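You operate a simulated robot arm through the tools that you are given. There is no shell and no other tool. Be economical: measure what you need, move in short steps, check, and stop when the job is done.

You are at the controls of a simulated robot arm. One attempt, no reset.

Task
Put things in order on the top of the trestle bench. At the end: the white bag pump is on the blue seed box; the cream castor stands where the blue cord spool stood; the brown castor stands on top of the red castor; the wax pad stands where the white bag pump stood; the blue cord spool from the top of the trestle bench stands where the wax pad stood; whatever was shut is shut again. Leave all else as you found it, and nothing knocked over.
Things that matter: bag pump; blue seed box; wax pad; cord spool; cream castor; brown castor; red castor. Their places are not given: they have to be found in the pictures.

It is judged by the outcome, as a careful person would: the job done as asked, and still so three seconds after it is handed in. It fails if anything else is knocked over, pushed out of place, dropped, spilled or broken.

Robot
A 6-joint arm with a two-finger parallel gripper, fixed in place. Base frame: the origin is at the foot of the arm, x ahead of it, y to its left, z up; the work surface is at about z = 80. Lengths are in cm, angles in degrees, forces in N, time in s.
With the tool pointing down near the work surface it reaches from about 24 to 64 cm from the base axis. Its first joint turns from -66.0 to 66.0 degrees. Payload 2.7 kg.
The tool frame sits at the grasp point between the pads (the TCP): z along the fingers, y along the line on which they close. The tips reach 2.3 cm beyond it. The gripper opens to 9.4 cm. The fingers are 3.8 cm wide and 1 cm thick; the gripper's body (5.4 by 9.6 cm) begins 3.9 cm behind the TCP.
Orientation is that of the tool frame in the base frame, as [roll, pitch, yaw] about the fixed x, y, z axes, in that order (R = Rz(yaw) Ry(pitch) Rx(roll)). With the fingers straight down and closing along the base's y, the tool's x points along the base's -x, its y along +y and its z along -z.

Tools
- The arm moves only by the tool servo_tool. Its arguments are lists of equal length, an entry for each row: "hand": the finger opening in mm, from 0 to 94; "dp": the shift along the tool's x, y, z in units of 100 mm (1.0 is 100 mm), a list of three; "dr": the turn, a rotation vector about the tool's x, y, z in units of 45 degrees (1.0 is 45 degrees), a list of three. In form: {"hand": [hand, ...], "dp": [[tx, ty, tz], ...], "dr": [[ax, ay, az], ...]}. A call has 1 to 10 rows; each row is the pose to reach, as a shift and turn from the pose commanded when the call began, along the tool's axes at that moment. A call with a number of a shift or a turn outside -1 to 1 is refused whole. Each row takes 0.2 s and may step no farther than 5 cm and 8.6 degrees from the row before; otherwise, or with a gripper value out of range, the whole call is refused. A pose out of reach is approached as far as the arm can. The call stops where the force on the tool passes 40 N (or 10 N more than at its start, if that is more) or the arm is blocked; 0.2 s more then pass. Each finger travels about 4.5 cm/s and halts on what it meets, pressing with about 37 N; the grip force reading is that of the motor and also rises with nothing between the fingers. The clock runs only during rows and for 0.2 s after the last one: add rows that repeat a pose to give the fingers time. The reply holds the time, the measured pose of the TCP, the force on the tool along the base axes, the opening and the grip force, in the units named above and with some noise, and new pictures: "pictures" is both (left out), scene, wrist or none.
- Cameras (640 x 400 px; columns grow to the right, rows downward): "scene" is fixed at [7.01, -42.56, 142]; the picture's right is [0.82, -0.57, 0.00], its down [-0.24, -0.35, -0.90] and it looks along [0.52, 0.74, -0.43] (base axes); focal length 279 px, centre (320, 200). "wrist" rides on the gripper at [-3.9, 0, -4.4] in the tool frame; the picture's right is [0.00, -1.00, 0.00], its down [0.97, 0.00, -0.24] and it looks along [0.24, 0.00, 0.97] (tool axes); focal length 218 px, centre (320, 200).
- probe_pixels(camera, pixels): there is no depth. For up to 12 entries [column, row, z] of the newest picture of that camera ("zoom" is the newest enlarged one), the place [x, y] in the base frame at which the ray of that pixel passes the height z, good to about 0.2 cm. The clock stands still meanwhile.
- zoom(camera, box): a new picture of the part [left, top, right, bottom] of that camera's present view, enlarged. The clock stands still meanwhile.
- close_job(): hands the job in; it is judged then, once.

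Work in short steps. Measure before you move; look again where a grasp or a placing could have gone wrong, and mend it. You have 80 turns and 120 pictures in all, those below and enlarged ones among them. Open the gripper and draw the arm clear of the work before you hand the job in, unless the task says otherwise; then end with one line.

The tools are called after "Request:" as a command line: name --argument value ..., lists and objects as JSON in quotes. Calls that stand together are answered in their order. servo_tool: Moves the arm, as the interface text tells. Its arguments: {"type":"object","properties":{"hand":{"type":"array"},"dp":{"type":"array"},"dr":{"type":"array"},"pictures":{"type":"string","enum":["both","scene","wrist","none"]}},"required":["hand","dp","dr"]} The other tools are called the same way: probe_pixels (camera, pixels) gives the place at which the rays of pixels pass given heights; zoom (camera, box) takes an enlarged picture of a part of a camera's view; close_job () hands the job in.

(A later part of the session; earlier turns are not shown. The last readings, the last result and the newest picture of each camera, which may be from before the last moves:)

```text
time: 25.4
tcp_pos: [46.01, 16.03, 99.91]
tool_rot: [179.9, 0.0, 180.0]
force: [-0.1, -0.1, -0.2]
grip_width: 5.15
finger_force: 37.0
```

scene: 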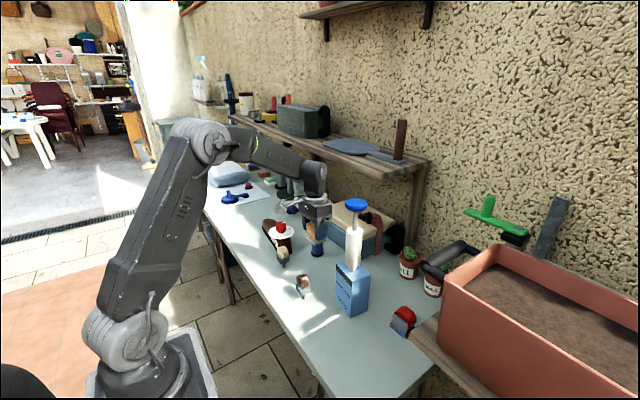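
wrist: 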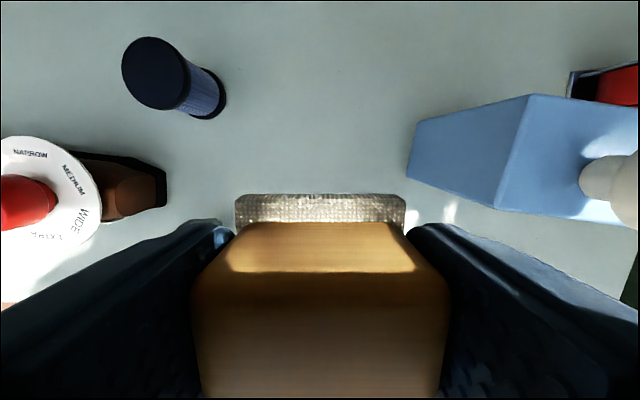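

I place the pad at (49.1,16.2). First 10 cm down, then a slow final approach.

Request:
servo_tool --hand '[40, 40, 40, 40]' --dp '[[-0.31, 0.02, 0.1], [-0.31, 0.02, 0.5], [-0.31, 0.02, 0.9], [-0.31, 0.02, 1]]' --dr '[[0, 0, 0], [0, 0, 0], [0, 0, 0], [0, 0, 0]]' --pictures "none"

Request:
servo_tool --hand '[40, 40, 40, 40, 40]' --dp '[[0, 0, 0.3], [0, 0, 0.5], [0, 0, 0.56], [0, 0, 0.58], [0, 0, 0.58]]' --dr '[[0, 0, 0], [0, 0, 0], [0, 0, 0], [0, 0, 0], [0, 0, 0]]' --pictures "none"

```text
time: 26.4
tcp_pos: [49.3, 16.24, 89.86]
tool_rot: [180.0, -0.1, 180.0]
force: [0.8, -0.1, 0.7]
grip_width: 5.15
finger_force: 37.1
```

```text
time: 27.6
tcp_pos: [49.19, 16.32, 84.03]
tool_rot: [-179.9, 0.0, 180.0]
force: [0.5, -0.1, -0.9]
grip_width: 5.12
finger_force: 37.0
```

TCP z=84.03, about the grip height of 83.97; a last 0.1 cm and then I open moderately and rise.

Request:
servo_tool --hand '[40, 40, 52, 58, 66, 74, 74]' --dp '[[0, 0, 0.01], [0, 0, 0.01], [0, 0, 0.01], [0, 0, 0.01], [0, 0, 0.01], [0, 0, 0.01], [0, 0, 0.01]]' --dr '[[0, 0, 0], [0, 0, 0], [0, 0, 0], [0, 0, 0], [0, 0, 0], [0, 0, 0], [0, 0, 0]]' --pictures "none"

Request:
servo_tool --hand '[74, 74, 74, 84]' --dp '[[0, 0, -0.2], [0, 0, -0.55], [0, 0, -0.9], [0, 0, -1]]' --dr '[[0, 0, 0], [0, 0, 0], [0, 0, 0], [0, 0, 0]]' --pictures "both"

```text
time: 29.2
tcp_pos: [49.27, 16.48, 83.98]
tool_rot: [180.0, 0.0, -179.9]
force: [-0.7, -1.1, 0.6]
grip_width: 7.39
finger_force: 0.0
```

```text
time: 30.2
tcp_pos: [49.21, 16.36, 94.09]
tool_rot: [179.9, 0.0, 180.0]
force: [0.4, 0.3, 0.0]
grip_width: 8.41
finger_force: 0.0
```

scene: 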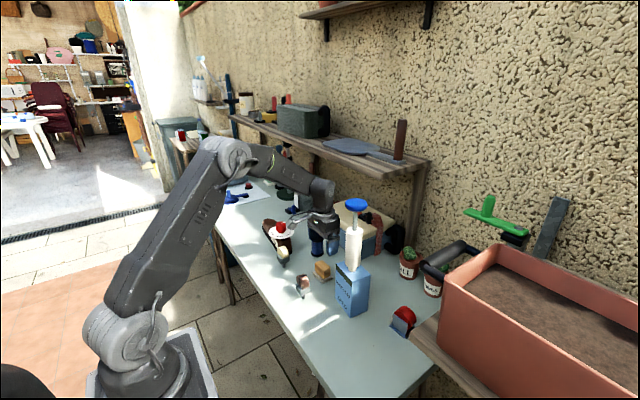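
wrist: 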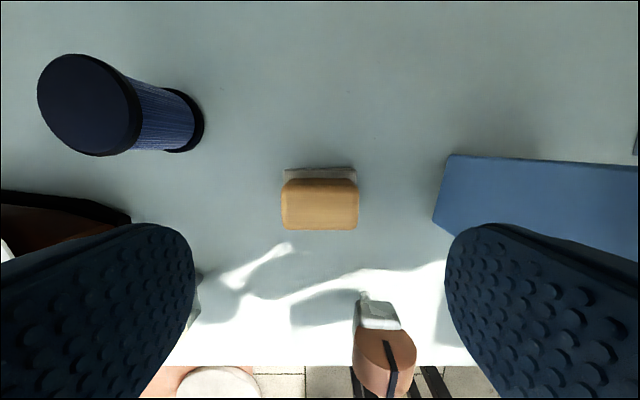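

The pad stands in place. Now the spool: I measure its top disc (85,104) and base rim from both views.

Request:
probe_pixels --camera "wrist" --pixels '[[84, 104, 88], [84, 104, 89], [84, 104, 90], [204, 120, 80.3], [130, 104, 89], [40, 104, 89], [84, 55, 89], [84, 155, 89]]'

Request:
zoom --camera "scene" --box '[285, 200, 345, 300]'

```text
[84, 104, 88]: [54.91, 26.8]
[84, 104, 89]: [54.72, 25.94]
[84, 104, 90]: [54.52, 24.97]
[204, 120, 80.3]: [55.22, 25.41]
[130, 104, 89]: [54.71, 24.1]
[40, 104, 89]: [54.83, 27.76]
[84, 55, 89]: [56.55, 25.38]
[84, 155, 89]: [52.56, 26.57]
```

```text
4.00 times, centred on (315, 250) of scene
```

zoom: 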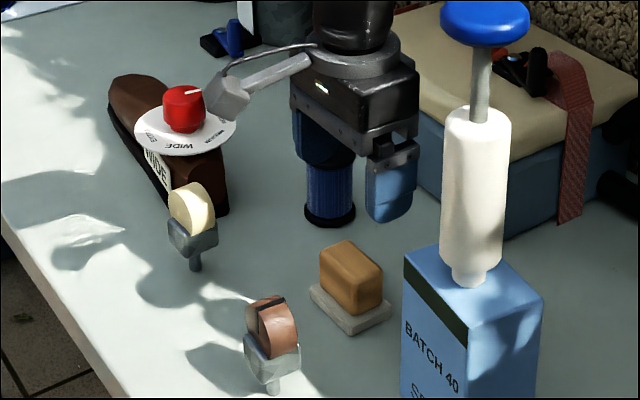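

Spool axis ≈ (54.8,27.3), top z≈87.5. I move above it for a centring look.

Request:
servo_tool --hand '[84, 84, 84, 84]' --dp '[[-0.1, 0.2, -0.3], [-0.25, 0.55, -0.5], [-0.4, 0.9, -0.5], [-0.45, 1, -0.5]]' --dr '[[0, 0, 0], [0, 0, 0], [0, 0, 0], [0, 0, 0]]' --pictures "both"

```text
time: 31.2
tcp_pos: [53.71, 26.36, 98.95]
tool_rot: [-180.0, 0.0, 180.0]
force: [-0.3, -0.4, 0.2]
grip_width: 8.42
finger_force: 0.0
```

scene: 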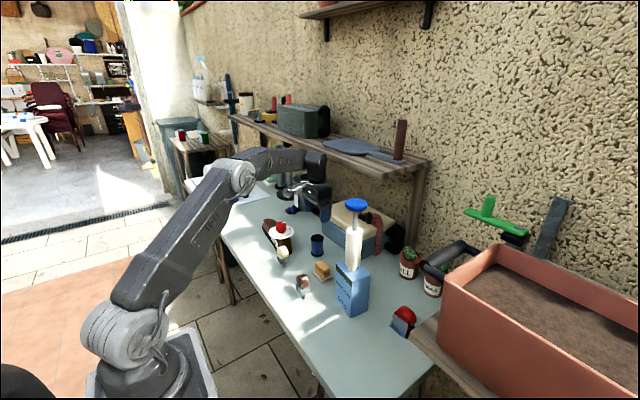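
wrist: 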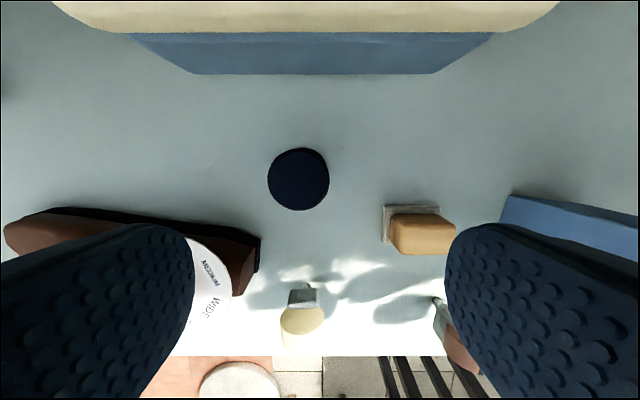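

Request:
probe_pixels --camera "wrist" --pixels '[[298.5, 179, 87.5], [298.5, 179, 88], [267.5, 179, 87.5], [329, 179, 87.5], [320, 73, 80], [320, 33, 88], [320, 33, 92], [260, 238, 83], [260, 270, 83], [240, 290, 88]]'

Request:
zoom --camera "scene" --box '[290, 190, 350, 270]'

```text
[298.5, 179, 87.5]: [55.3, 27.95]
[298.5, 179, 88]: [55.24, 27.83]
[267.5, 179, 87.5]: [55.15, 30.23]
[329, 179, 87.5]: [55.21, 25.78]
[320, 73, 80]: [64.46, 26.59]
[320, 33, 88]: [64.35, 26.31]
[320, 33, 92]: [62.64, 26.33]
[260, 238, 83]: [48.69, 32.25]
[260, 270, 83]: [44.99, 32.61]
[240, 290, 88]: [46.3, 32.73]
```

```text
5.00 times, centred on (320, 230) of scene
```

zoom: 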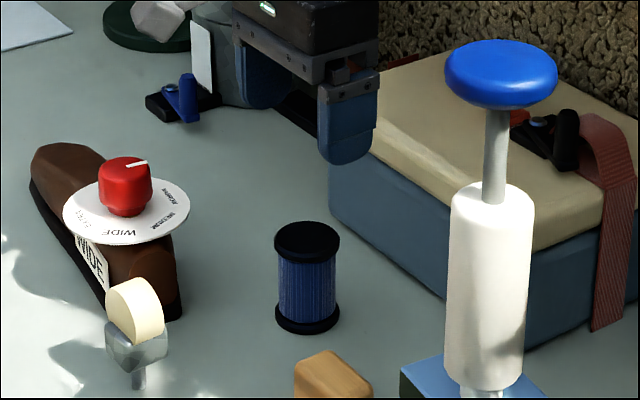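

Request:
probe_pixels --camera "scene" --pixels '[[317.4, 253, 80], [317.4, 253.5, 80], [317.4, 237.4, 86], [317.4, 237.4, 87], [317.4, 237.4, 88]]'

```text
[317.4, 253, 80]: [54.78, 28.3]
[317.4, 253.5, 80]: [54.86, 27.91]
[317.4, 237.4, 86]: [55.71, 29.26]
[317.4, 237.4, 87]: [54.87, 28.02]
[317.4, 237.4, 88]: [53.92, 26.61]
```

Both cameras give the spool axis (55.0,28.0), top z≈87, diameter 4.4. I centre and descend 10 cm, then check.

Request:
servo_tool --hand '[84, 84, 84, 84]' --dp '[[-0.13, 0.164, 0], [-0.13, 0.164, 0.3], [-0.13, 0.164, 0.65], [-0.13, 0.164, 0.8]]' --dr '[[0, 0, 0], [0, 0, 0], [0, 0, 0], [0, 0, 0]]' --pictures "wrist"

```text
time: 32.2
tcp_pos: [55.01, 27.8, 90.81]
tool_rot: [-179.9, -0.1, -180.0]
force: [-1.8, -0.7, 0.7]
grip_width: 8.39
finger_force: 0.1
```

wrist: 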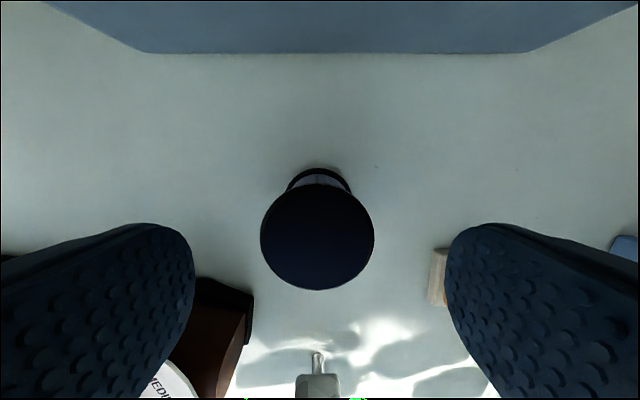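

Well centred in y (disc 261–374). I go down to z≈84.4, and close.

Request:
servo_tool --hand '[84, 84, 84, 84, 65, 45, 30, 30]' --dp '[[-0.03, 0, 0.3], [-0.03, 0, 0.55], [-0.03, 0, 0.64], [-0.03, 0, 0.64], [-0.03, 0, 0.64], [-0.03, 0, 0.64], [-0.03, 0, 0.64], [-0.03, 0, 0.64]]' --dr '[[0, 0, 0], [0, 0, 0], [0, 0, 0], [0, 0, 0], [0, 0, 0], [0, 0, 0], [0, 0, 0], [0, 0, 0]]' --pictures "none"

Request:
servo_tool --hand '[30, 30, 30, 30]' --dp '[[0, 0, -0.2], [0, 0, -0.5], [0, 0, -0.9], [0, 0, -1]]' --dr '[[0, 0, 0], [0, 0, 0], [0, 0, 0], [0, 0, 0]]' --pictures "scene"

Request:
zoom --camera "scene" --box '[270, 160, 370, 260]'

```text
time: 34.0
tcp_pos: [55.18, 28.03, 84.54]
tool_rot: [-180.0, 0.0, -180.0]
force: [-0.5, -0.9, 0.3]
grip_width: 4.6
finger_force: 37.3
```

```text
time: 35.0
tcp_pos: [55.29, 27.89, 94.78]
tool_rot: [180.0, 0.1, -180.0]
force: [-0.2, -0.3, -0.4]
grip_width: 4.63
finger_force: 37.3
```

scene: 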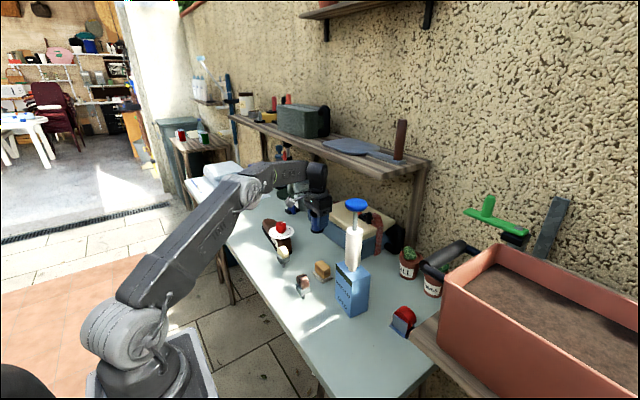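

```text
4.00 times, centred on (320, 210) of scene
```

zoom: 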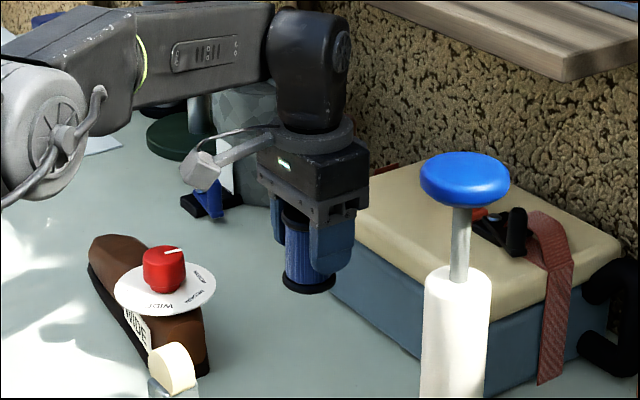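

Spool held upright; the spool's spot is (55.1,28.0). I carry it back towards the front edge, then along it to the pad's old spot.

Request:
servo_tool --hand '[30, 30, 30, 30]' --dp '[[0.1, 0, -0.35], [0.4, -0.2, -0.5], [0.75, -0.45, -0.5], [1, -0.7, -0.5]]' --dr '[[0, 0, 0], [0, 0, 0], [0, 0, 0], [0, 0, 0]]' --pictures "none"

Request:
servo_tool --hand '[30, 30, 30, 30]' --dp '[[0.35, -0.2, 0], [0.7, -0.4, 0], [0.92, -0.75, 0], [0.95, -1, 0]]' --dr '[[0, 0, 0], [0, 0, 0], [0, 0, 0], [0, 0, 0]]' --pictures "none"

Request:
servo_tool --hand '[30, 30, 30]' --dp '[[0, -0.35, 0], [0, -0.7, 0], [0, -1, 0]]' --dr '[[0, 0, 0], [0, 0, 0], [0, 0, 0]]' --pictures "none"

Request:
servo_tool --hand '[30, 30, 30]' --dp '[[0, -0.35, 0], [0, -0.7, 0], [0, -1, 0]]' --dr '[[0, 0, 0], [0, 0, 0], [0, 0, 0]]' --pictures "scene"

```text
time: 36.0
tcp_pos: [45.2, 21.05, 99.6]
tool_rot: [179.8, 0.1, -180.0]
force: [-0.5, -0.1, -0.2]
grip_width: 4.6
finger_force: 37.2
```

```text
time: 37.0
tcp_pos: [35.84, 10.89, 99.54]
tool_rot: [180.0, 0.0, -180.0]
force: [0.2, 0.2, -0.5]
grip_width: 4.59
finger_force: 36.7
```

```text
time: 37.8
tcp_pos: [35.85, 1.05, 99.57]
tool_rot: [-179.9, 0.0, -180.0]
force: [0.2, -0.1, -0.2]
grip_width: 4.62
finger_force: 37.0
```

```text
time: 38.6
tcp_pos: [35.87, -9.07, 99.39]
tool_rot: [180.0, 0.0, 179.9]
force: [-0.1, -0.1, -0.3]
grip_width: 4.57
finger_force: 37.2
```

scene: 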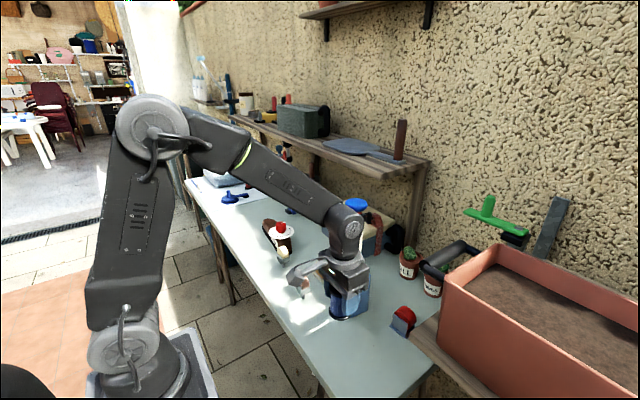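

I go to (41.0,-12.0) and lower to the grip height 84.5.

Request:
servo_tool --hand '[30, 30, 30, 30, 30]' --dp '[[-0.3, -0.2, 0], [-0.515, -0.295, 0.2], [-0.515, -0.295, 0.6], [-0.515, -0.295, 0.9], [-0.515, -0.295, 1]]' --dr '[[0, 0, 0], [0, 0, 0], [0, 0, 0], [0, 0, 0], [0, 0, 0]]' --pictures "none"

Request:
servo_tool --hand '[30, 30, 30, 30, 30]' --dp '[[0, 0, 0.25], [0, 0, 0.4], [0, 0, 0.46], [0, 0, 0.48], [0, 0, 0.49]]' --dr '[[0, 0, 0], [0, 0, 0], [0, 0, 0], [0, 0, 0], [0, 0, 0]]' --pictures "scene"

```text
time: 39.8
tcp_pos: [40.96, -12.02, 89.77]
tool_rot: [-179.9, 0.0, -179.9]
force: [0.2, 0.4, -0.5]
grip_width: 4.61
finger_force: 37.0
```

```text
time: 41.0
tcp_pos: [40.99, -11.97, 84.64]
tool_rot: [180.0, 0.0, -180.0]
force: [-0.6, 0.6, -0.4]
grip_width: 4.62
finger_force: 37.0
```

scene: 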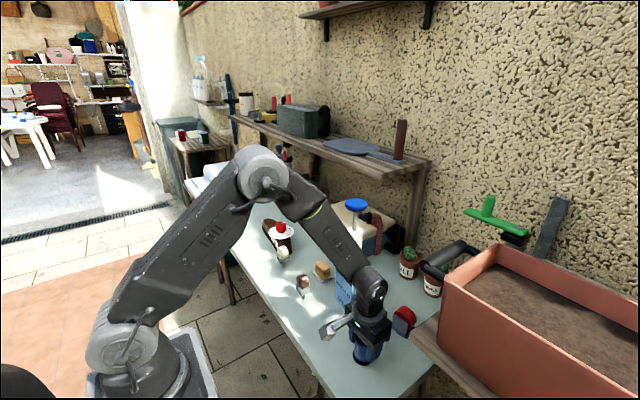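

A last 0.1 cm down to contact, then I open and rise.

Request:
servo_tool --hand '[30, 30, 46, 54, 64, 74, 80]' --dp '[[0, 0, 0.012], [0, 0, 0.012], [0, 0, 0.012], [0, 0, 0.012], [0, 0, 0.012], [0, 0, 0.012], [0, 0, 0.012]]' --dr '[[0, 0, 0], [0, 0, 0], [0, 0, 0], [0, 0, 0], [0, 0, 0], [0, 0, 0], [0, 0, 0]]' --pictures "none"

Request:
servo_tool --hand '[80, 80, 80, 80]' --dp '[[0, 0, -0.2], [0, 0, -0.55], [0, 0, -0.9], [0, 0, -1]]' --dr '[[0, 0, 0], [0, 0, 0], [0, 0, 0], [0, 0, 0]]' --pictures "both"

```text
time: 42.6
tcp_pos: [40.87, -11.94, 84.56]
tool_rot: [-180.0, 0.0, -180.0]
force: [0.4, -0.2, 0.3]
grip_width: 8.02
finger_force: 0.0
```

```text
time: 43.6
tcp_pos: [40.95, -11.91, 94.49]
tool_rot: [-179.9, 0.0, -180.0]
force: [-0.5, 0.1, 0.2]
grip_width: 7.99
finger_force: 0.0
```

scene: 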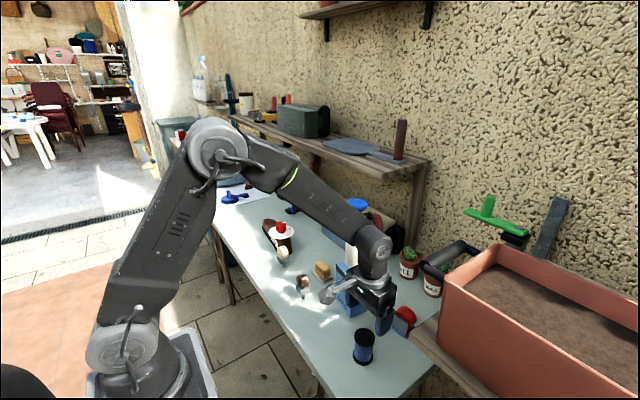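
wrist: 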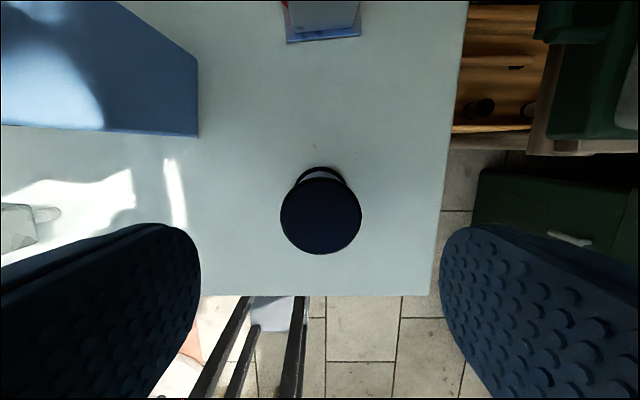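

Spool stands in place. Next the cream castor: I return along the front edge for a close look at both castors.

Request:
servo_tool --hand '[80, 80, 80, 80]' --dp '[[0.2, 0, -0.3], [0.5, 0.3, -0.3], [0.5, 0.65, -0.3], [0.5, 1, -0.3]]' --dr '[[0, 0, 0], [0, 0, 0], [0, 0, 0], [0, 0, 0]]' --pictures "none"

Request:
servo_tool --hand '[80, 80, 80]' --dp '[[0, 0.35, 0], [0, 0.7, 0], [0, 1, 0]]' --dr '[[0, 0, 0], [0, 0, 0], [0, 0, 0]]' --pictures "none"

Request:
servo_tool --hand '[80, 80, 80, 80]' --dp '[[0, 0.35, 0], [-0.2, 0.7, 0], [-0.3, 1, 0], [-0.3, 1, 0]]' --dr '[[0, 0, 0], [0, 0, 0], [0, 0, 0], [0, 0, 0]]' --pictures "wrist"

Request:
zoom --camera "scene" --box '[270, 230, 330, 300]'

```text
time: 44.6
tcp_pos: [35.67, -1.87, 97.38]
tool_rot: [-179.9, 0.0, -180.0]
force: [0.4, -0.2, 0.6]
grip_width: 8.01
finger_force: 0.2
```

```text
time: 45.4
tcp_pos: [35.86, 7.97, 97.43]
tool_rot: [179.9, 0.0, 179.9]
force: [-0.4, -0.1, -0.5]
grip_width: 8.0
finger_force: 0.0
```

```text
time: 46.4
tcp_pos: [38.98, 18.26, 97.81]
tool_rot: [179.9, 0.1, -179.9]
force: [-0.1, -0.1, 0.0]
grip_width: 7.99
finger_force: 0.0
```

wrist: 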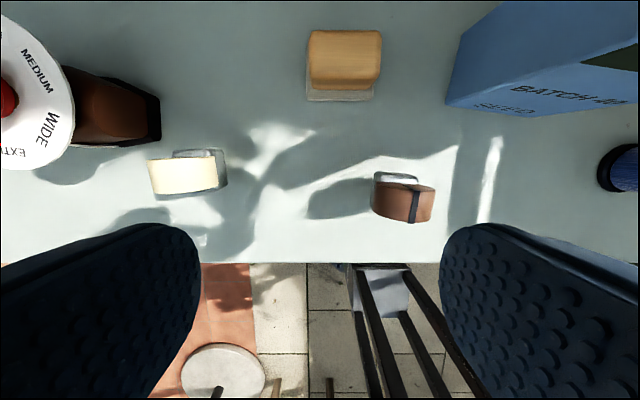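

```text
5.71 times, centred on (300, 265) of scene
```

zoom: 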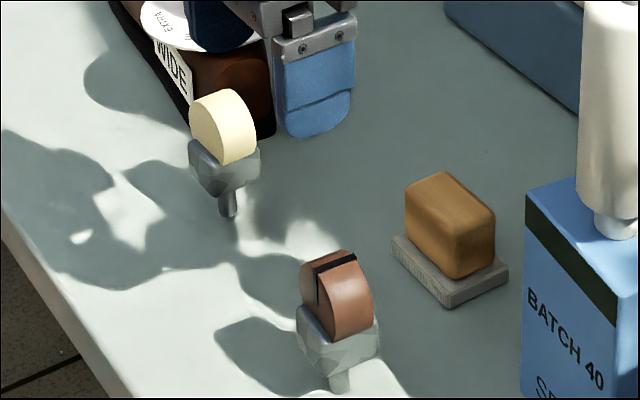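

Request:
probe_pixels --camera "scene" --pixels '[[284.1, 267, 80], [284, 246.5, 86], [284, 246.5, 87], [284, 246.5, 88], [303.5, 297.5, 80], [302.3, 274.5, 86], [302.3, 274.5, 87], [302.3, 274.5, 88]]'

Request:
zoom --camera "wrist" --box '[130, 130, 250, 220]'

Request:
zoom --camera "wrist" --box '[340, 150, 460, 240]'

```text
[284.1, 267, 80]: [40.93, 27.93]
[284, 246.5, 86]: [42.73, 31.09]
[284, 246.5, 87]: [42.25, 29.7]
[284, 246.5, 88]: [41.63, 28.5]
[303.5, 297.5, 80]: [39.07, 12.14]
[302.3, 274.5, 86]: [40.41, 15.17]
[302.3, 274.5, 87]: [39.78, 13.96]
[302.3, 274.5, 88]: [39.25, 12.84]
```

```text
4.44 times, centred on (190, 175) of wrist
```

zoom: 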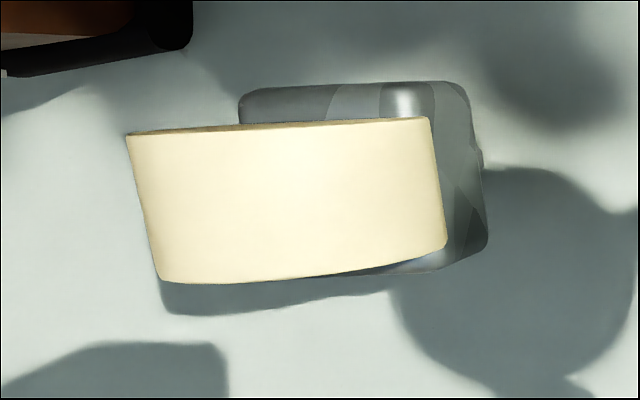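

```text
4.44 times, centred on (400, 195) of wrist
```

zoom: 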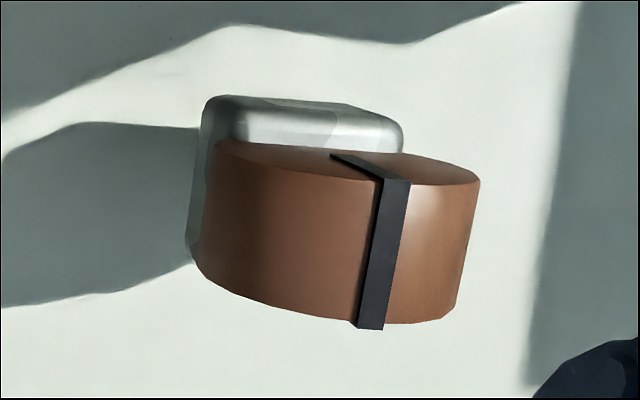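

Castors are ~8 cm tall (tops z≈88), wheel axis along x. I move above the cream one to centre.

Request:
servo_tool --hand '[80, 80, 70, 70]' --dp '[[-0.1, 0.35, 0], [-0.2, 0.7, 0], [-0.23, 1, 0], [-0.23, 1, 0]]' --dr '[[0, 0, 0], [0, 0, 0], [0, 0, 0], [0, 0, 0]]' --pictures "wrist"

Request:
zoom --camera "wrist" --box '[240, 130, 400, 250]'

```text
time: 47.4
tcp_pos: [41.33, 28.19, 97.7]
tool_rot: [180.0, 0.0, 180.0]
force: [0.9, 0.5, 0.1]
grip_width: 7.0
finger_force: 0.0
```

wrist: 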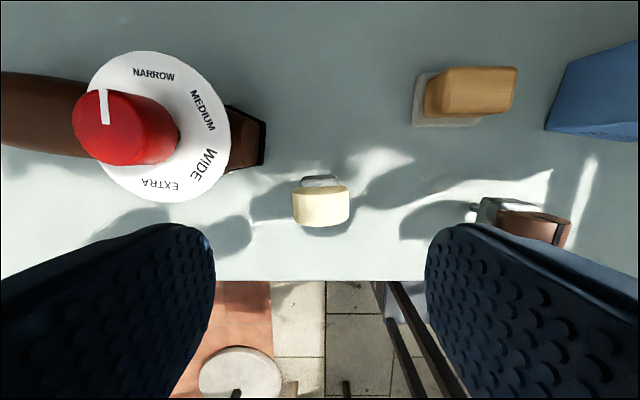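

```text
3.33 times, centred on (320, 190) of wrist
```

zoom: 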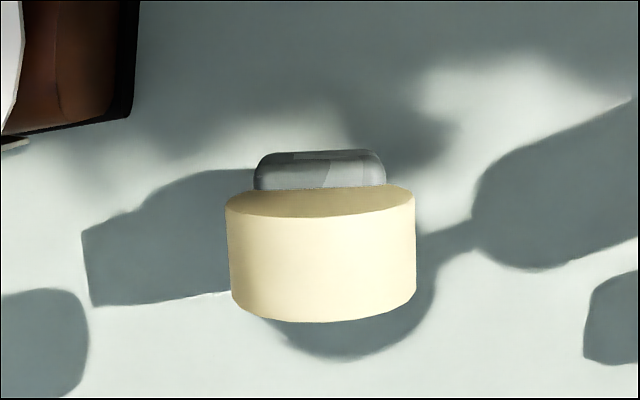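

Request:
probe_pixels --camera "wrist" --pixels '[[320, 190, 87.5], [320, 226, 87.5], [292, 205, 86], [348.5, 205, 86], [320, 176, 83]]'

```text
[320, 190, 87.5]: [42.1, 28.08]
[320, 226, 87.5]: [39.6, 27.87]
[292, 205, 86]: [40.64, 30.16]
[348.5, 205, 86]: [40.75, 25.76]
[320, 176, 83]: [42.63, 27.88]
```

Wheel centre ≈ (40.9,28.05), 4.3 cm wide. I descend and close at its equator (TCP z≈85.8).

Request:
servo_tool --hand '[70, 70, 70, 70]' --dp '[[0.045, -0.01, 0.2], [0.045, -0.01, 0.5], [0.045, -0.01, 0.8], [0.045, -0.01, 0.9]]' --dr '[[0, 0, 0], [0, 0, 0], [0, 0, 0], [0, 0, 0]]' --pictures "wrist"

```text
time: 48.4
tcp_pos: [40.83, 27.88, 88.61]
tool_rot: [180.0, -0.1, 180.0]
force: [0.1, 0.8, -0.5]
grip_width: 7.0
finger_force: 0.1
```

wrist: 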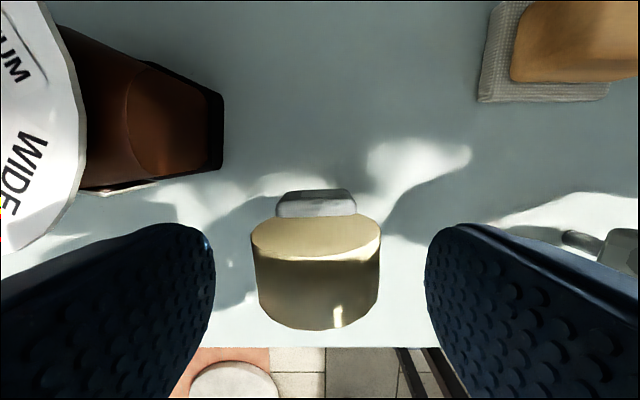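

Centred within 0.1 cm. Down 2.8 cm and close gently, then lift 3 cm.

Request:
servo_tool --hand '[70, 70, 70, 58, 48, 38, 30]' --dp '[[0, 0.01, 0.15], [0, 0.01, 0.28], [0, 0.01, 0.28], [0, 0.01, 0.28], [0, 0.01, 0.28], [0, 0.01, 0.28], [0, 0.01, 0.28]]' --dr '[[0, 0, 0], [0, 0, 0], [0, 0, 0], [0, 0, 0], [0, 0, 0], [0, 0, 0], [0, 0, 0]]' --pictures "scene"

Request:
zoom --camera "scene" --box '[250, 210, 330, 290]'

```text
time: 50.0
tcp_pos: [40.85, 27.95, 85.89]
tool_rot: [-180.0, 0.1, -179.9]
force: [-1.0, 0.5, -0.4]
grip_width: 4.07
finger_force: 36.7
```

scene: 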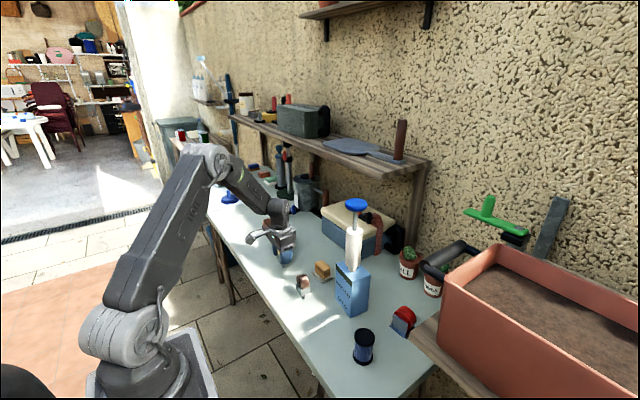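

```text
5.00 times, centred on (290, 250) of scene
```

zoom: 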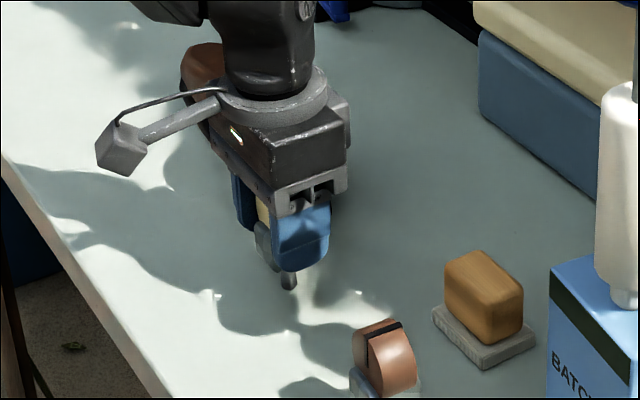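

Held at 4.07 cm, stem foot at (40.9,27.9), under the TCP. I lift it, carry it to (55.0,28.0).

Request:
servo_tool --hand '[30, 30, 30, 30]' --dp '[[0, 0, -0.2], [0, 0, -0.55], [0, 0, -0.9], [-0.3, 0, -0.9]]' --dr '[[0, 0, 0], [0, 0, 0], [0, 0, 0], [0, 0, 0]]' --pictures "none"

Request:
servo_tool --hand '[30, 30, 30, 30, 30]' --dp '[[-0.3, 0, 0], [-0.6, 0, 0], [-0.9, 0, 0], [-1, 0, 0], [-1, 0, 0]]' --dr '[[0, 0, 0], [0, 0, 0], [0, 0, 0], [0, 0, 0], [0, 0, 0]]' --pictures "scene"

Request:
zoom --camera "scene" --box '[270, 170, 350, 260]'

```text
time: 51.0
tcp_pos: [43.94, 27.86, 94.71]
tool_rot: [-180.0, 0.0, -179.9]
force: [1.0, -0.7, -0.9]
grip_width: 4.07
finger_force: 36.8
```

```text
time: 52.2
tcp_pos: [53.93, 27.89, 94.76]
tool_rot: [-179.9, 0.1, -180.0]
force: [-0.3, 0.3, -0.4]
grip_width: 4.07
finger_force: 37.2
```

scene: 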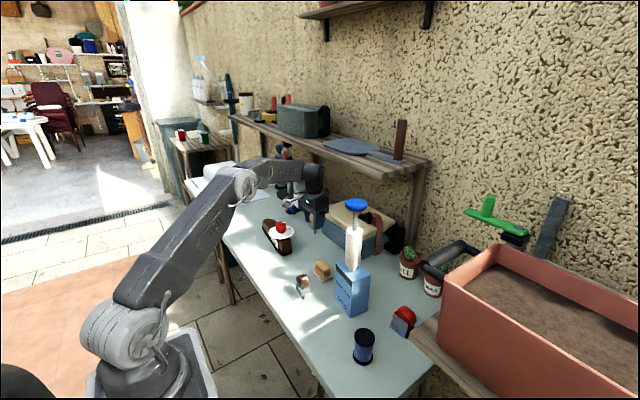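

```text
4.44 times, centred on (310, 215) of scene
```

zoom: 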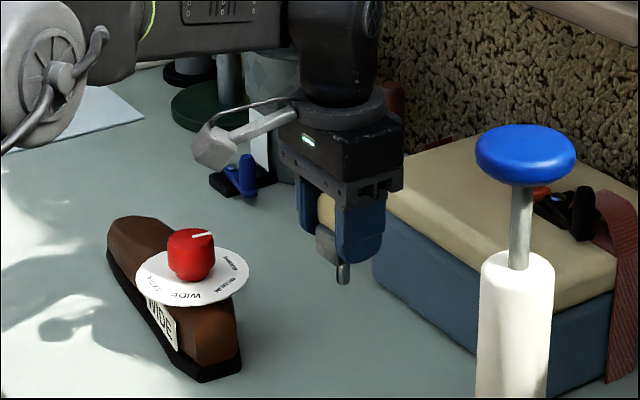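

It hangs straight. I advance 1.1 cm and lower to 85.9.

Request:
servo_tool --hand '[30, 30, 30, 30, 30, 30]' --dp '[[-0.11, 0.01, 0.2], [-0.11, 0.01, 0.5], [-0.11, 0.01, 0.75], [-0.11, 0.01, 0.84], [-0.11, 0.01, 0.88], [-0.11, 0.01, 0.88]]' --dr '[[0, 0, 0], [0, 0, 0], [0, 0, 0], [0, 0, 0], [0, 0, 0], [0, 0, 0]]' --pictures "scene"

Request:
zoom --camera "scene" --box '[280, 200, 350, 270]'

```text
time: 53.6
tcp_pos: [54.98, 28.13, 85.94]
tool_rot: [-180.0, 0.0, 179.9]
force: [0.8, -0.5, -0.8]
grip_width: 4.07
finger_force: 37.6
```

scene: 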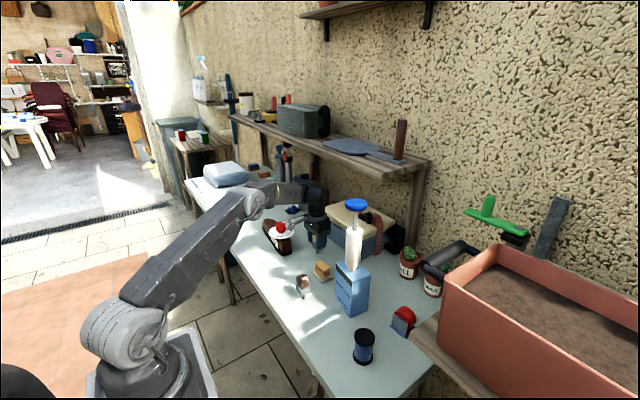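

```text
5.71 times, centred on (315, 235) of scene
```

zoom: 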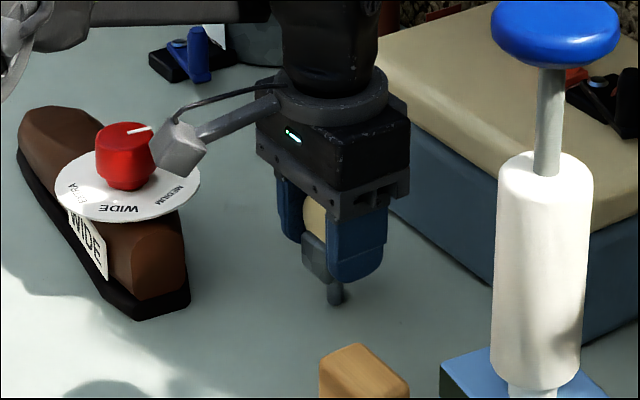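

Just above contact; I settle it 0.08 cm more, open evenly and check before rising.

Request:
servo_tool --hand '[30, 30, 41, 44, 48, 54, 60, 66]' --dp '[[0, 0, 0.008], [0, 0, 0.008], [0, 0, 0.008], [0, 0, 0.008], [0, 0, 0.008], [0, 0, 0.008], [0, 0, 0.008], [0, 0, 0.008]]' --dr '[[0, 0, 0], [0, 0, 0], [0, 0, 0], [0, 0, 0], [0, 0, 0], [0, 0, 0], [0, 0, 0], [0, 0, 0]]' --pictures "none"

Request:
servo_tool --hand '[66, 66, 66, 66]' --dp '[[0, 0, -0.2], [0, 0, -0.5], [0, 0, -0.9], [0, 0, -1]]' --dr '[[0, 0, 0], [0, 0, 0], [0, 0, 0], [0, 0, 0]]' --pictures "both"

```text
time: 55.4
tcp_pos: [54.9, 28.1, 85.9]
tool_rot: [179.9, -0.1, 180.0]
force: [-1.0, 1.0, 0.4]
grip_width: 6.59
finger_force: 0.0
```

```text
time: 56.4
tcp_pos: [54.97, 28.12, 96.02]
tool_rot: [-180.0, 0.0, 179.9]
force: [0.6, 0.0, 0.2]
grip_width: 6.61
finger_force: 0.0
```

scene: 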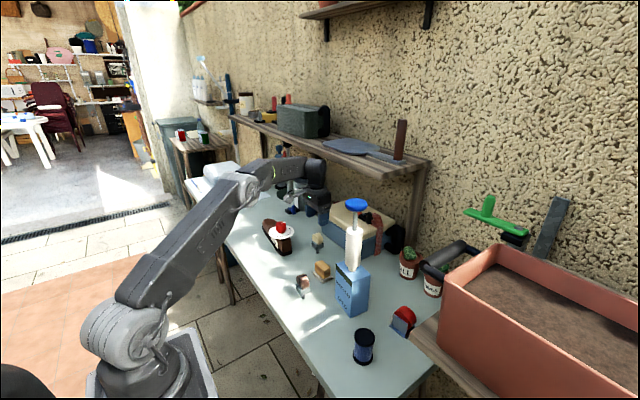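
wrist: 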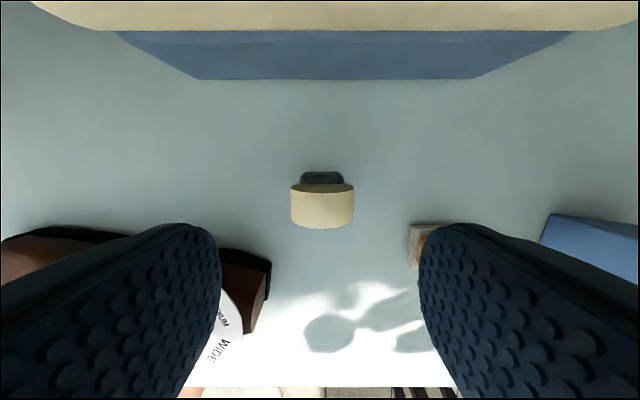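

The cream castor stands upright there. Now to the brown castor.

Request:
servo_tool --hand '[70, 70, 70, 70]' --dp '[[0.3, -0.2, -0.1], [0.6, -0.4, -0.2], [0.9, -0.6, -0.2], [1, -0.8, -0.2]]' --dr '[[0, 0, 0], [0, 0, 0], [0, 0, 0], [0, 0, 0]]' --pictures "none"

Request:
servo_tool --hand '[70, 70, 70, 70]' --dp '[[0.2, -0.3, 0], [0.4, -0.6, 0], [0.58, -0.76, 0], [0.58, -0.76, 0.1]]' --dr '[[0, 0, 0], [0, 0, 0], [0, 0, 0], [0, 0, 0]]' --pictures "wrist"

Request:
zoom --camera "wrist" --box '[260, 150, 380, 240]'

```text
time: 57.4
tcp_pos: [44.77, 20.31, 97.91]
tool_rot: [-180.0, 0.0, -179.9]
force: [0.1, -0.3, 0.5]
grip_width: 6.99
finger_force: 0.1
```

```text
time: 58.4
tcp_pos: [39.12, 12.57, 96.9]
tool_rot: [180.0, 0.0, -180.0]
force: [0.2, -0.9, -0.8]
grip_width: 7.0
finger_force: 0.0
```

wrist: 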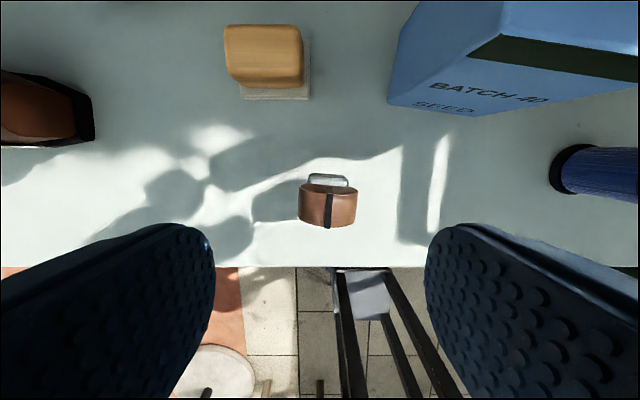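

```text
4.44 times, centred on (320, 195) of wrist
```

zoom: 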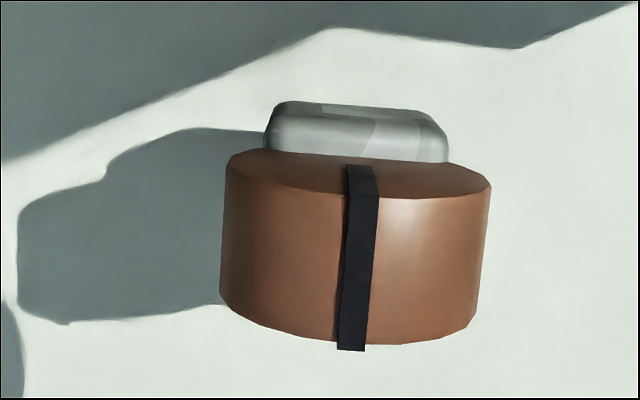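

Request:
probe_pixels --camera "wrist" --pixels '[[297.3, 205, 86], [358.8, 205, 86], [327, 188, 87.5], [327, 227, 87.8], [329, 174, 83]]'

```text
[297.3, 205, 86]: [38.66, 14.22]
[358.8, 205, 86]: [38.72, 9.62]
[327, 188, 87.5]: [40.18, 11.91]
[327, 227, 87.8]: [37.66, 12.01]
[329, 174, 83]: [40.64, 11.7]
```

Brown wheel centre (38.9,12.0), turned about -5° in yaw. I centre, match the yaw, and go down to z≈88.7 for a check.

Request:
servo_tool --hand '[70, 70, 70, 70]' --dp '[[0.022, -0.057, 0.1], [0.022, -0.057, 0.4], [0.022, -0.057, 0.7], [0.022, -0.057, 0.82]]' --dr '[[0, 0, 0.05], [0, 0, 0.11], [0, 0, 0.11], [0, 0, 0.11]]' --pictures "wrist"

```text
time: 59.4
tcp_pos: [38.94, 11.89, 88.61]
tool_rot: [-179.9, 0.0, 175.0]
force: [0.1, -0.2, 0.3]
grip_width: 6.99
finger_force: 0.2
```

wrist: 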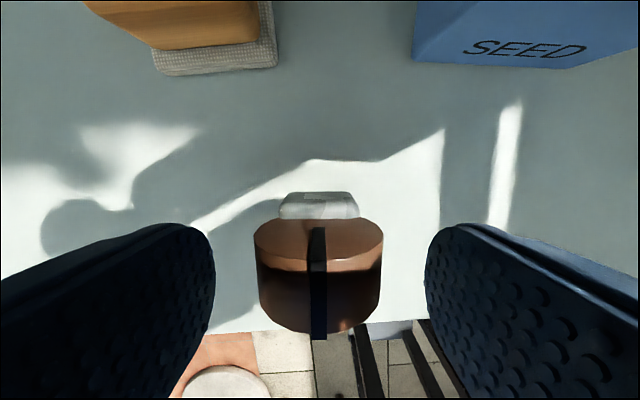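

Centred and aligned (254–383). Down 2.75 cm and close.

Request:
servo_tool --hand '[70, 70, 70, 58, 48, 38, 30]' --dp '[[0, 0, 0.15], [0, 0, 0.275], [0, 0, 0.275], [0, 0, 0.275], [0, 0, 0.275], [0, 0, 0.275], [0, 0, 0.275]]' --dr '[[0, 0, 0], [0, 0, 0], [0, 0, 0], [0, 0, 0], [0, 0, 0], [0, 0, 0], [0, 0, 0]]' --pictures "scene"

Request:
zoom --camera "scene" --box '[265, 240, 345, 320]'

```text
time: 61.0
tcp_pos: [38.91, 11.9, 86.0]
tool_rot: [-179.9, -0.1, 175.0]
force: [-0.1, -0.7, 0.1]
grip_width: 4.05
finger_force: 36.5
```

scene: 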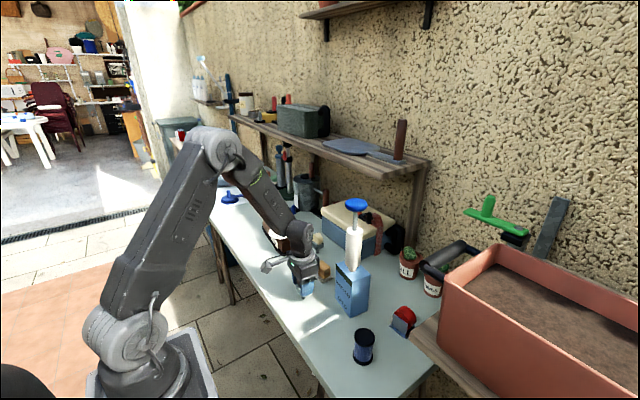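

```text
5.00 times, centred on (305, 280) of scene
```

zoom: 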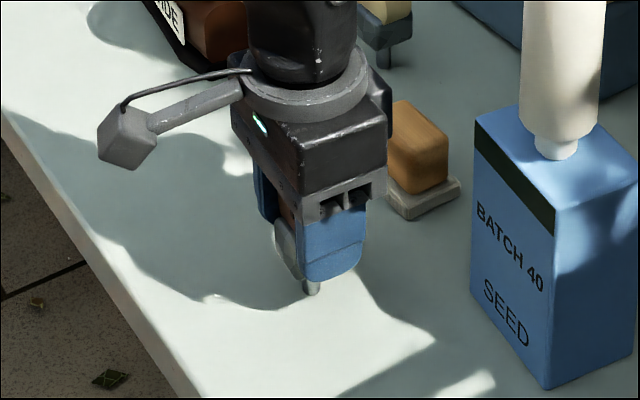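

I lift it 10 cm, turn the tool back to yaw 180, and go along the front edge.

Request:
servo_tool --hand '[30, 30, 30, 30]' --dp '[[0, 0, -0.2], [0, 0, -0.5], [0, 0, -0.9], [0, 0, -1]]' --dr '[[0, 0, 0], [0, 0, 0], [0, 0, -0.06], [0, 0, -0.11]]' --pictures "none"

Request:
servo_tool --hand '[30, 30, 30, 30]' --dp '[[0.2, -0.2, -0.3], [0.3, -0.55, -0.4], [0.3, -0.8, -0.4], [0.3, -1, -0.4]]' --dr '[[0, 0, 0], [0, 0, 0], [0, 0, 0], [0, 0, 0]]' --pictures "none"

Request:
servo_tool --hand '[30, 30, 30]' --dp '[[0, -0.35, 0], [0, -0.7, 0], [0, -1, 0]]' --dr '[[0, 0, 0], [0, 0, 0], [0, 0, 0]]' --pictures "scene"

Request:
zoom --camera "scene" --box '[300, 240, 430, 370]'

```text
time: 62.0
tcp_pos: [39.02, 11.81, 95.96]
tool_rot: [180.0, 0.0, 180.0]
force: [-0.2, 0.1, -1.0]
grip_width: 4.08
finger_force: 36.9
```

```text
time: 63.0
tcp_pos: [35.77, 2.03, 100.03]
tool_rot: [-180.0, 0.0, -179.9]
force: [1.1, -0.2, -0.9]
grip_width: 4.08
finger_force: 37.1
```

```text
time: 63.8
tcp_pos: [35.73, -8.02, 99.86]
tool_rot: [180.0, 0.0, -180.0]
force: [-0.2, 0.3, -0.6]
grip_width: 4.08
finger_force: 37.0
```

scene: 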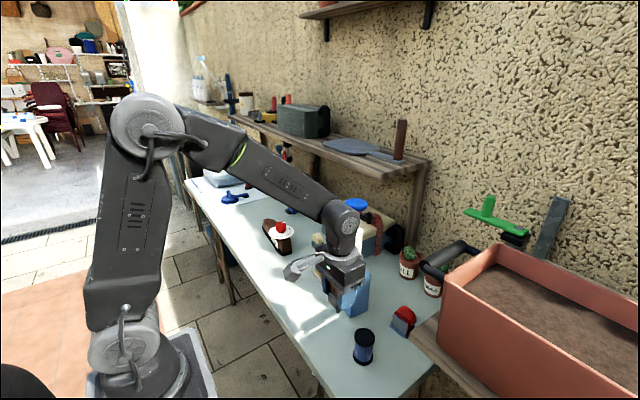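

```text
3.08 times, centred on (365, 305) of scene
```

zoom: 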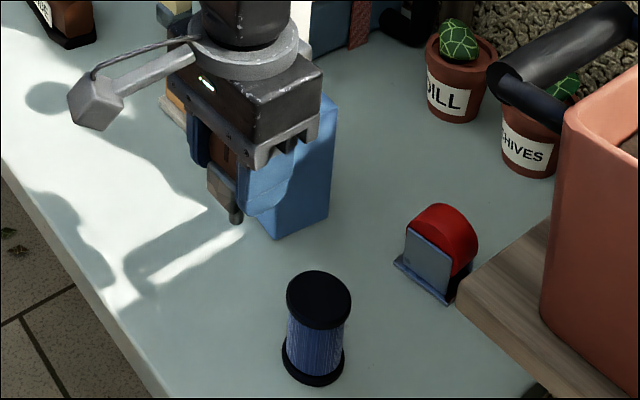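

I move to (46,-12.5) to look at the red wheel from nearly above, with the castor in hand.

Request:
servo_tool --hand '[30, 30, 30, 30, 30]' --dp '[[0, -0.3, 0], [-0.3, -0.45, 0], [-0.65, -0.45, 0], [-1, -0.45, 0], [-1, -0.45, 0]]' --dr '[[0, 0, 0], [0, 0, 0], [0, 0, 0], [0, 0, 0], [0, 0, 0]]' --pictures "both"

Request:
zoom --camera "wrist" --box '[260, 60, 380, 160]'

Request:
zoom --camera "scene" --box '[350, 260, 430, 350]'

```text
time: 65.0
tcp_pos: [45.81, -12.45, 99.91]
tool_rot: [-180.0, 0.0, -179.9]
force: [0.6, 0.6, -0.7]
grip_width: 4.06
finger_force: 36.7
```

scene: 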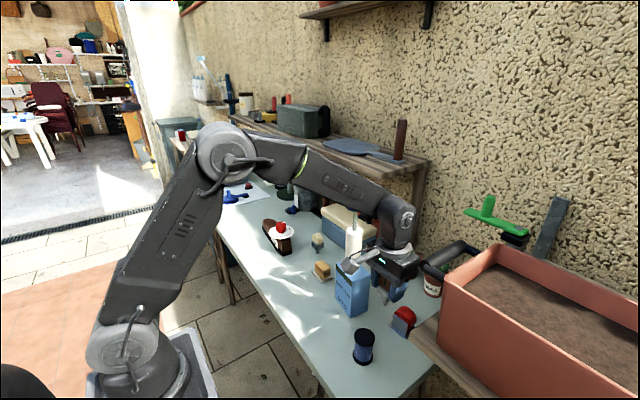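
wrist: 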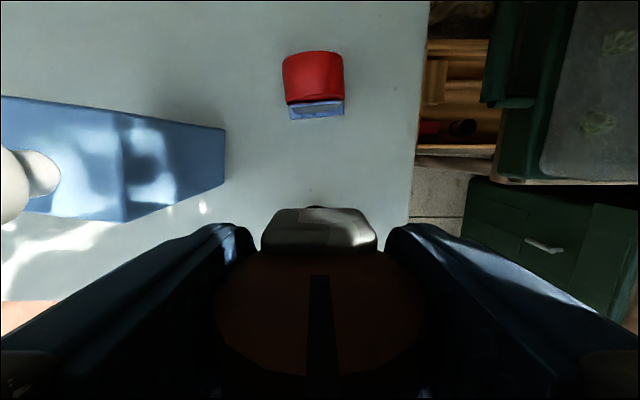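

```text
4.00 times, centred on (320, 110) of wrist
```

zoom: 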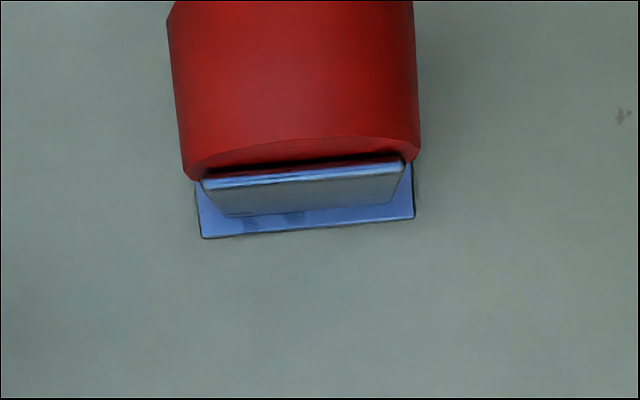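

```text
4.44 times, centred on (390, 305) of scene
```

zoom: 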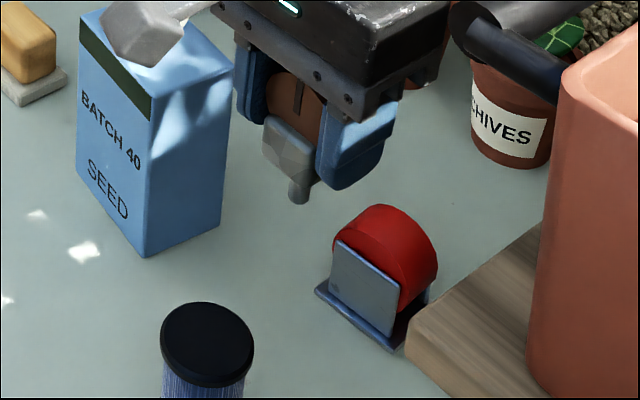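

I probe the red wheel's sides and its top line.

Request:
probe_pixels --camera "wrist" --pixels '[[283, 70, 84], [344, 70, 84], [286, 100, 84], [345, 98, 84], [290, 119, 80], [343.5, 115, 80]]'

Request:
probe_pixels --camera "scene" --pixels '[[401.3, 307.9, 85], [401.3, 307.9, 86], [401.3, 307.9, 87], [389.5, 325.5, 80], [407.5, 338.5, 80], [415.5, 325, 80]]'

```text
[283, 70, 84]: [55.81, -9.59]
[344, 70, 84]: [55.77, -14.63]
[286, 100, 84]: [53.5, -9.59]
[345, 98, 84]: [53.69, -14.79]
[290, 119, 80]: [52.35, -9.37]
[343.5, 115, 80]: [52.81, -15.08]
```

```text
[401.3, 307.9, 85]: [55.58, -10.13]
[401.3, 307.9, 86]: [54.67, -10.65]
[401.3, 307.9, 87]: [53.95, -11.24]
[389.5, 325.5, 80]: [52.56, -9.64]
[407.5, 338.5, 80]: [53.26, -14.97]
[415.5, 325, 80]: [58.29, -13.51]
```

Request:
zoom --camera "scene" --box '[385, 298, 425, 338]'

```text
10.00 times, centred on (405, 318) of scene
```

zoom: 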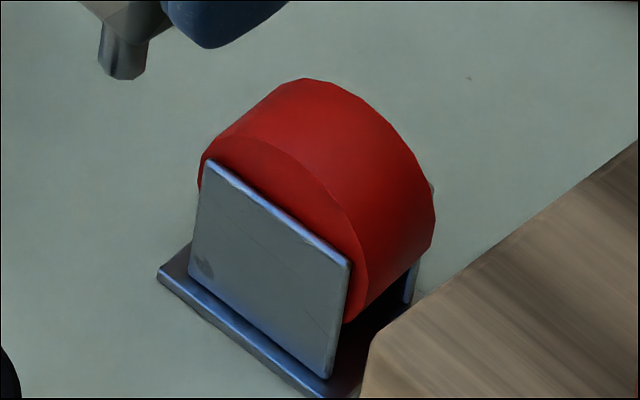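

Top of the red wheel works out at (55.1,-12.1,≈85.6), with facets about 1 cm wide. I probe the held stem's tip at (385.2,305.3) to learn its offset from the TCP.

Request:
probe_pixels --camera "scene" --pixels '[[385.2, 305, 93.9], [385.2, 305, 94.1], [403, 314.2, 85.5], [409.2, 308.2, 85.5], [403, 314.2, 86], [409.2, 308.2, 86]]'

```text
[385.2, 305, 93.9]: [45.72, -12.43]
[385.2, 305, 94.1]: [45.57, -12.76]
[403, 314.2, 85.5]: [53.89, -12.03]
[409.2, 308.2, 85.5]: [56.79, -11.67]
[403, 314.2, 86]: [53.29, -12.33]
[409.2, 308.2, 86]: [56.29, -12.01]
```

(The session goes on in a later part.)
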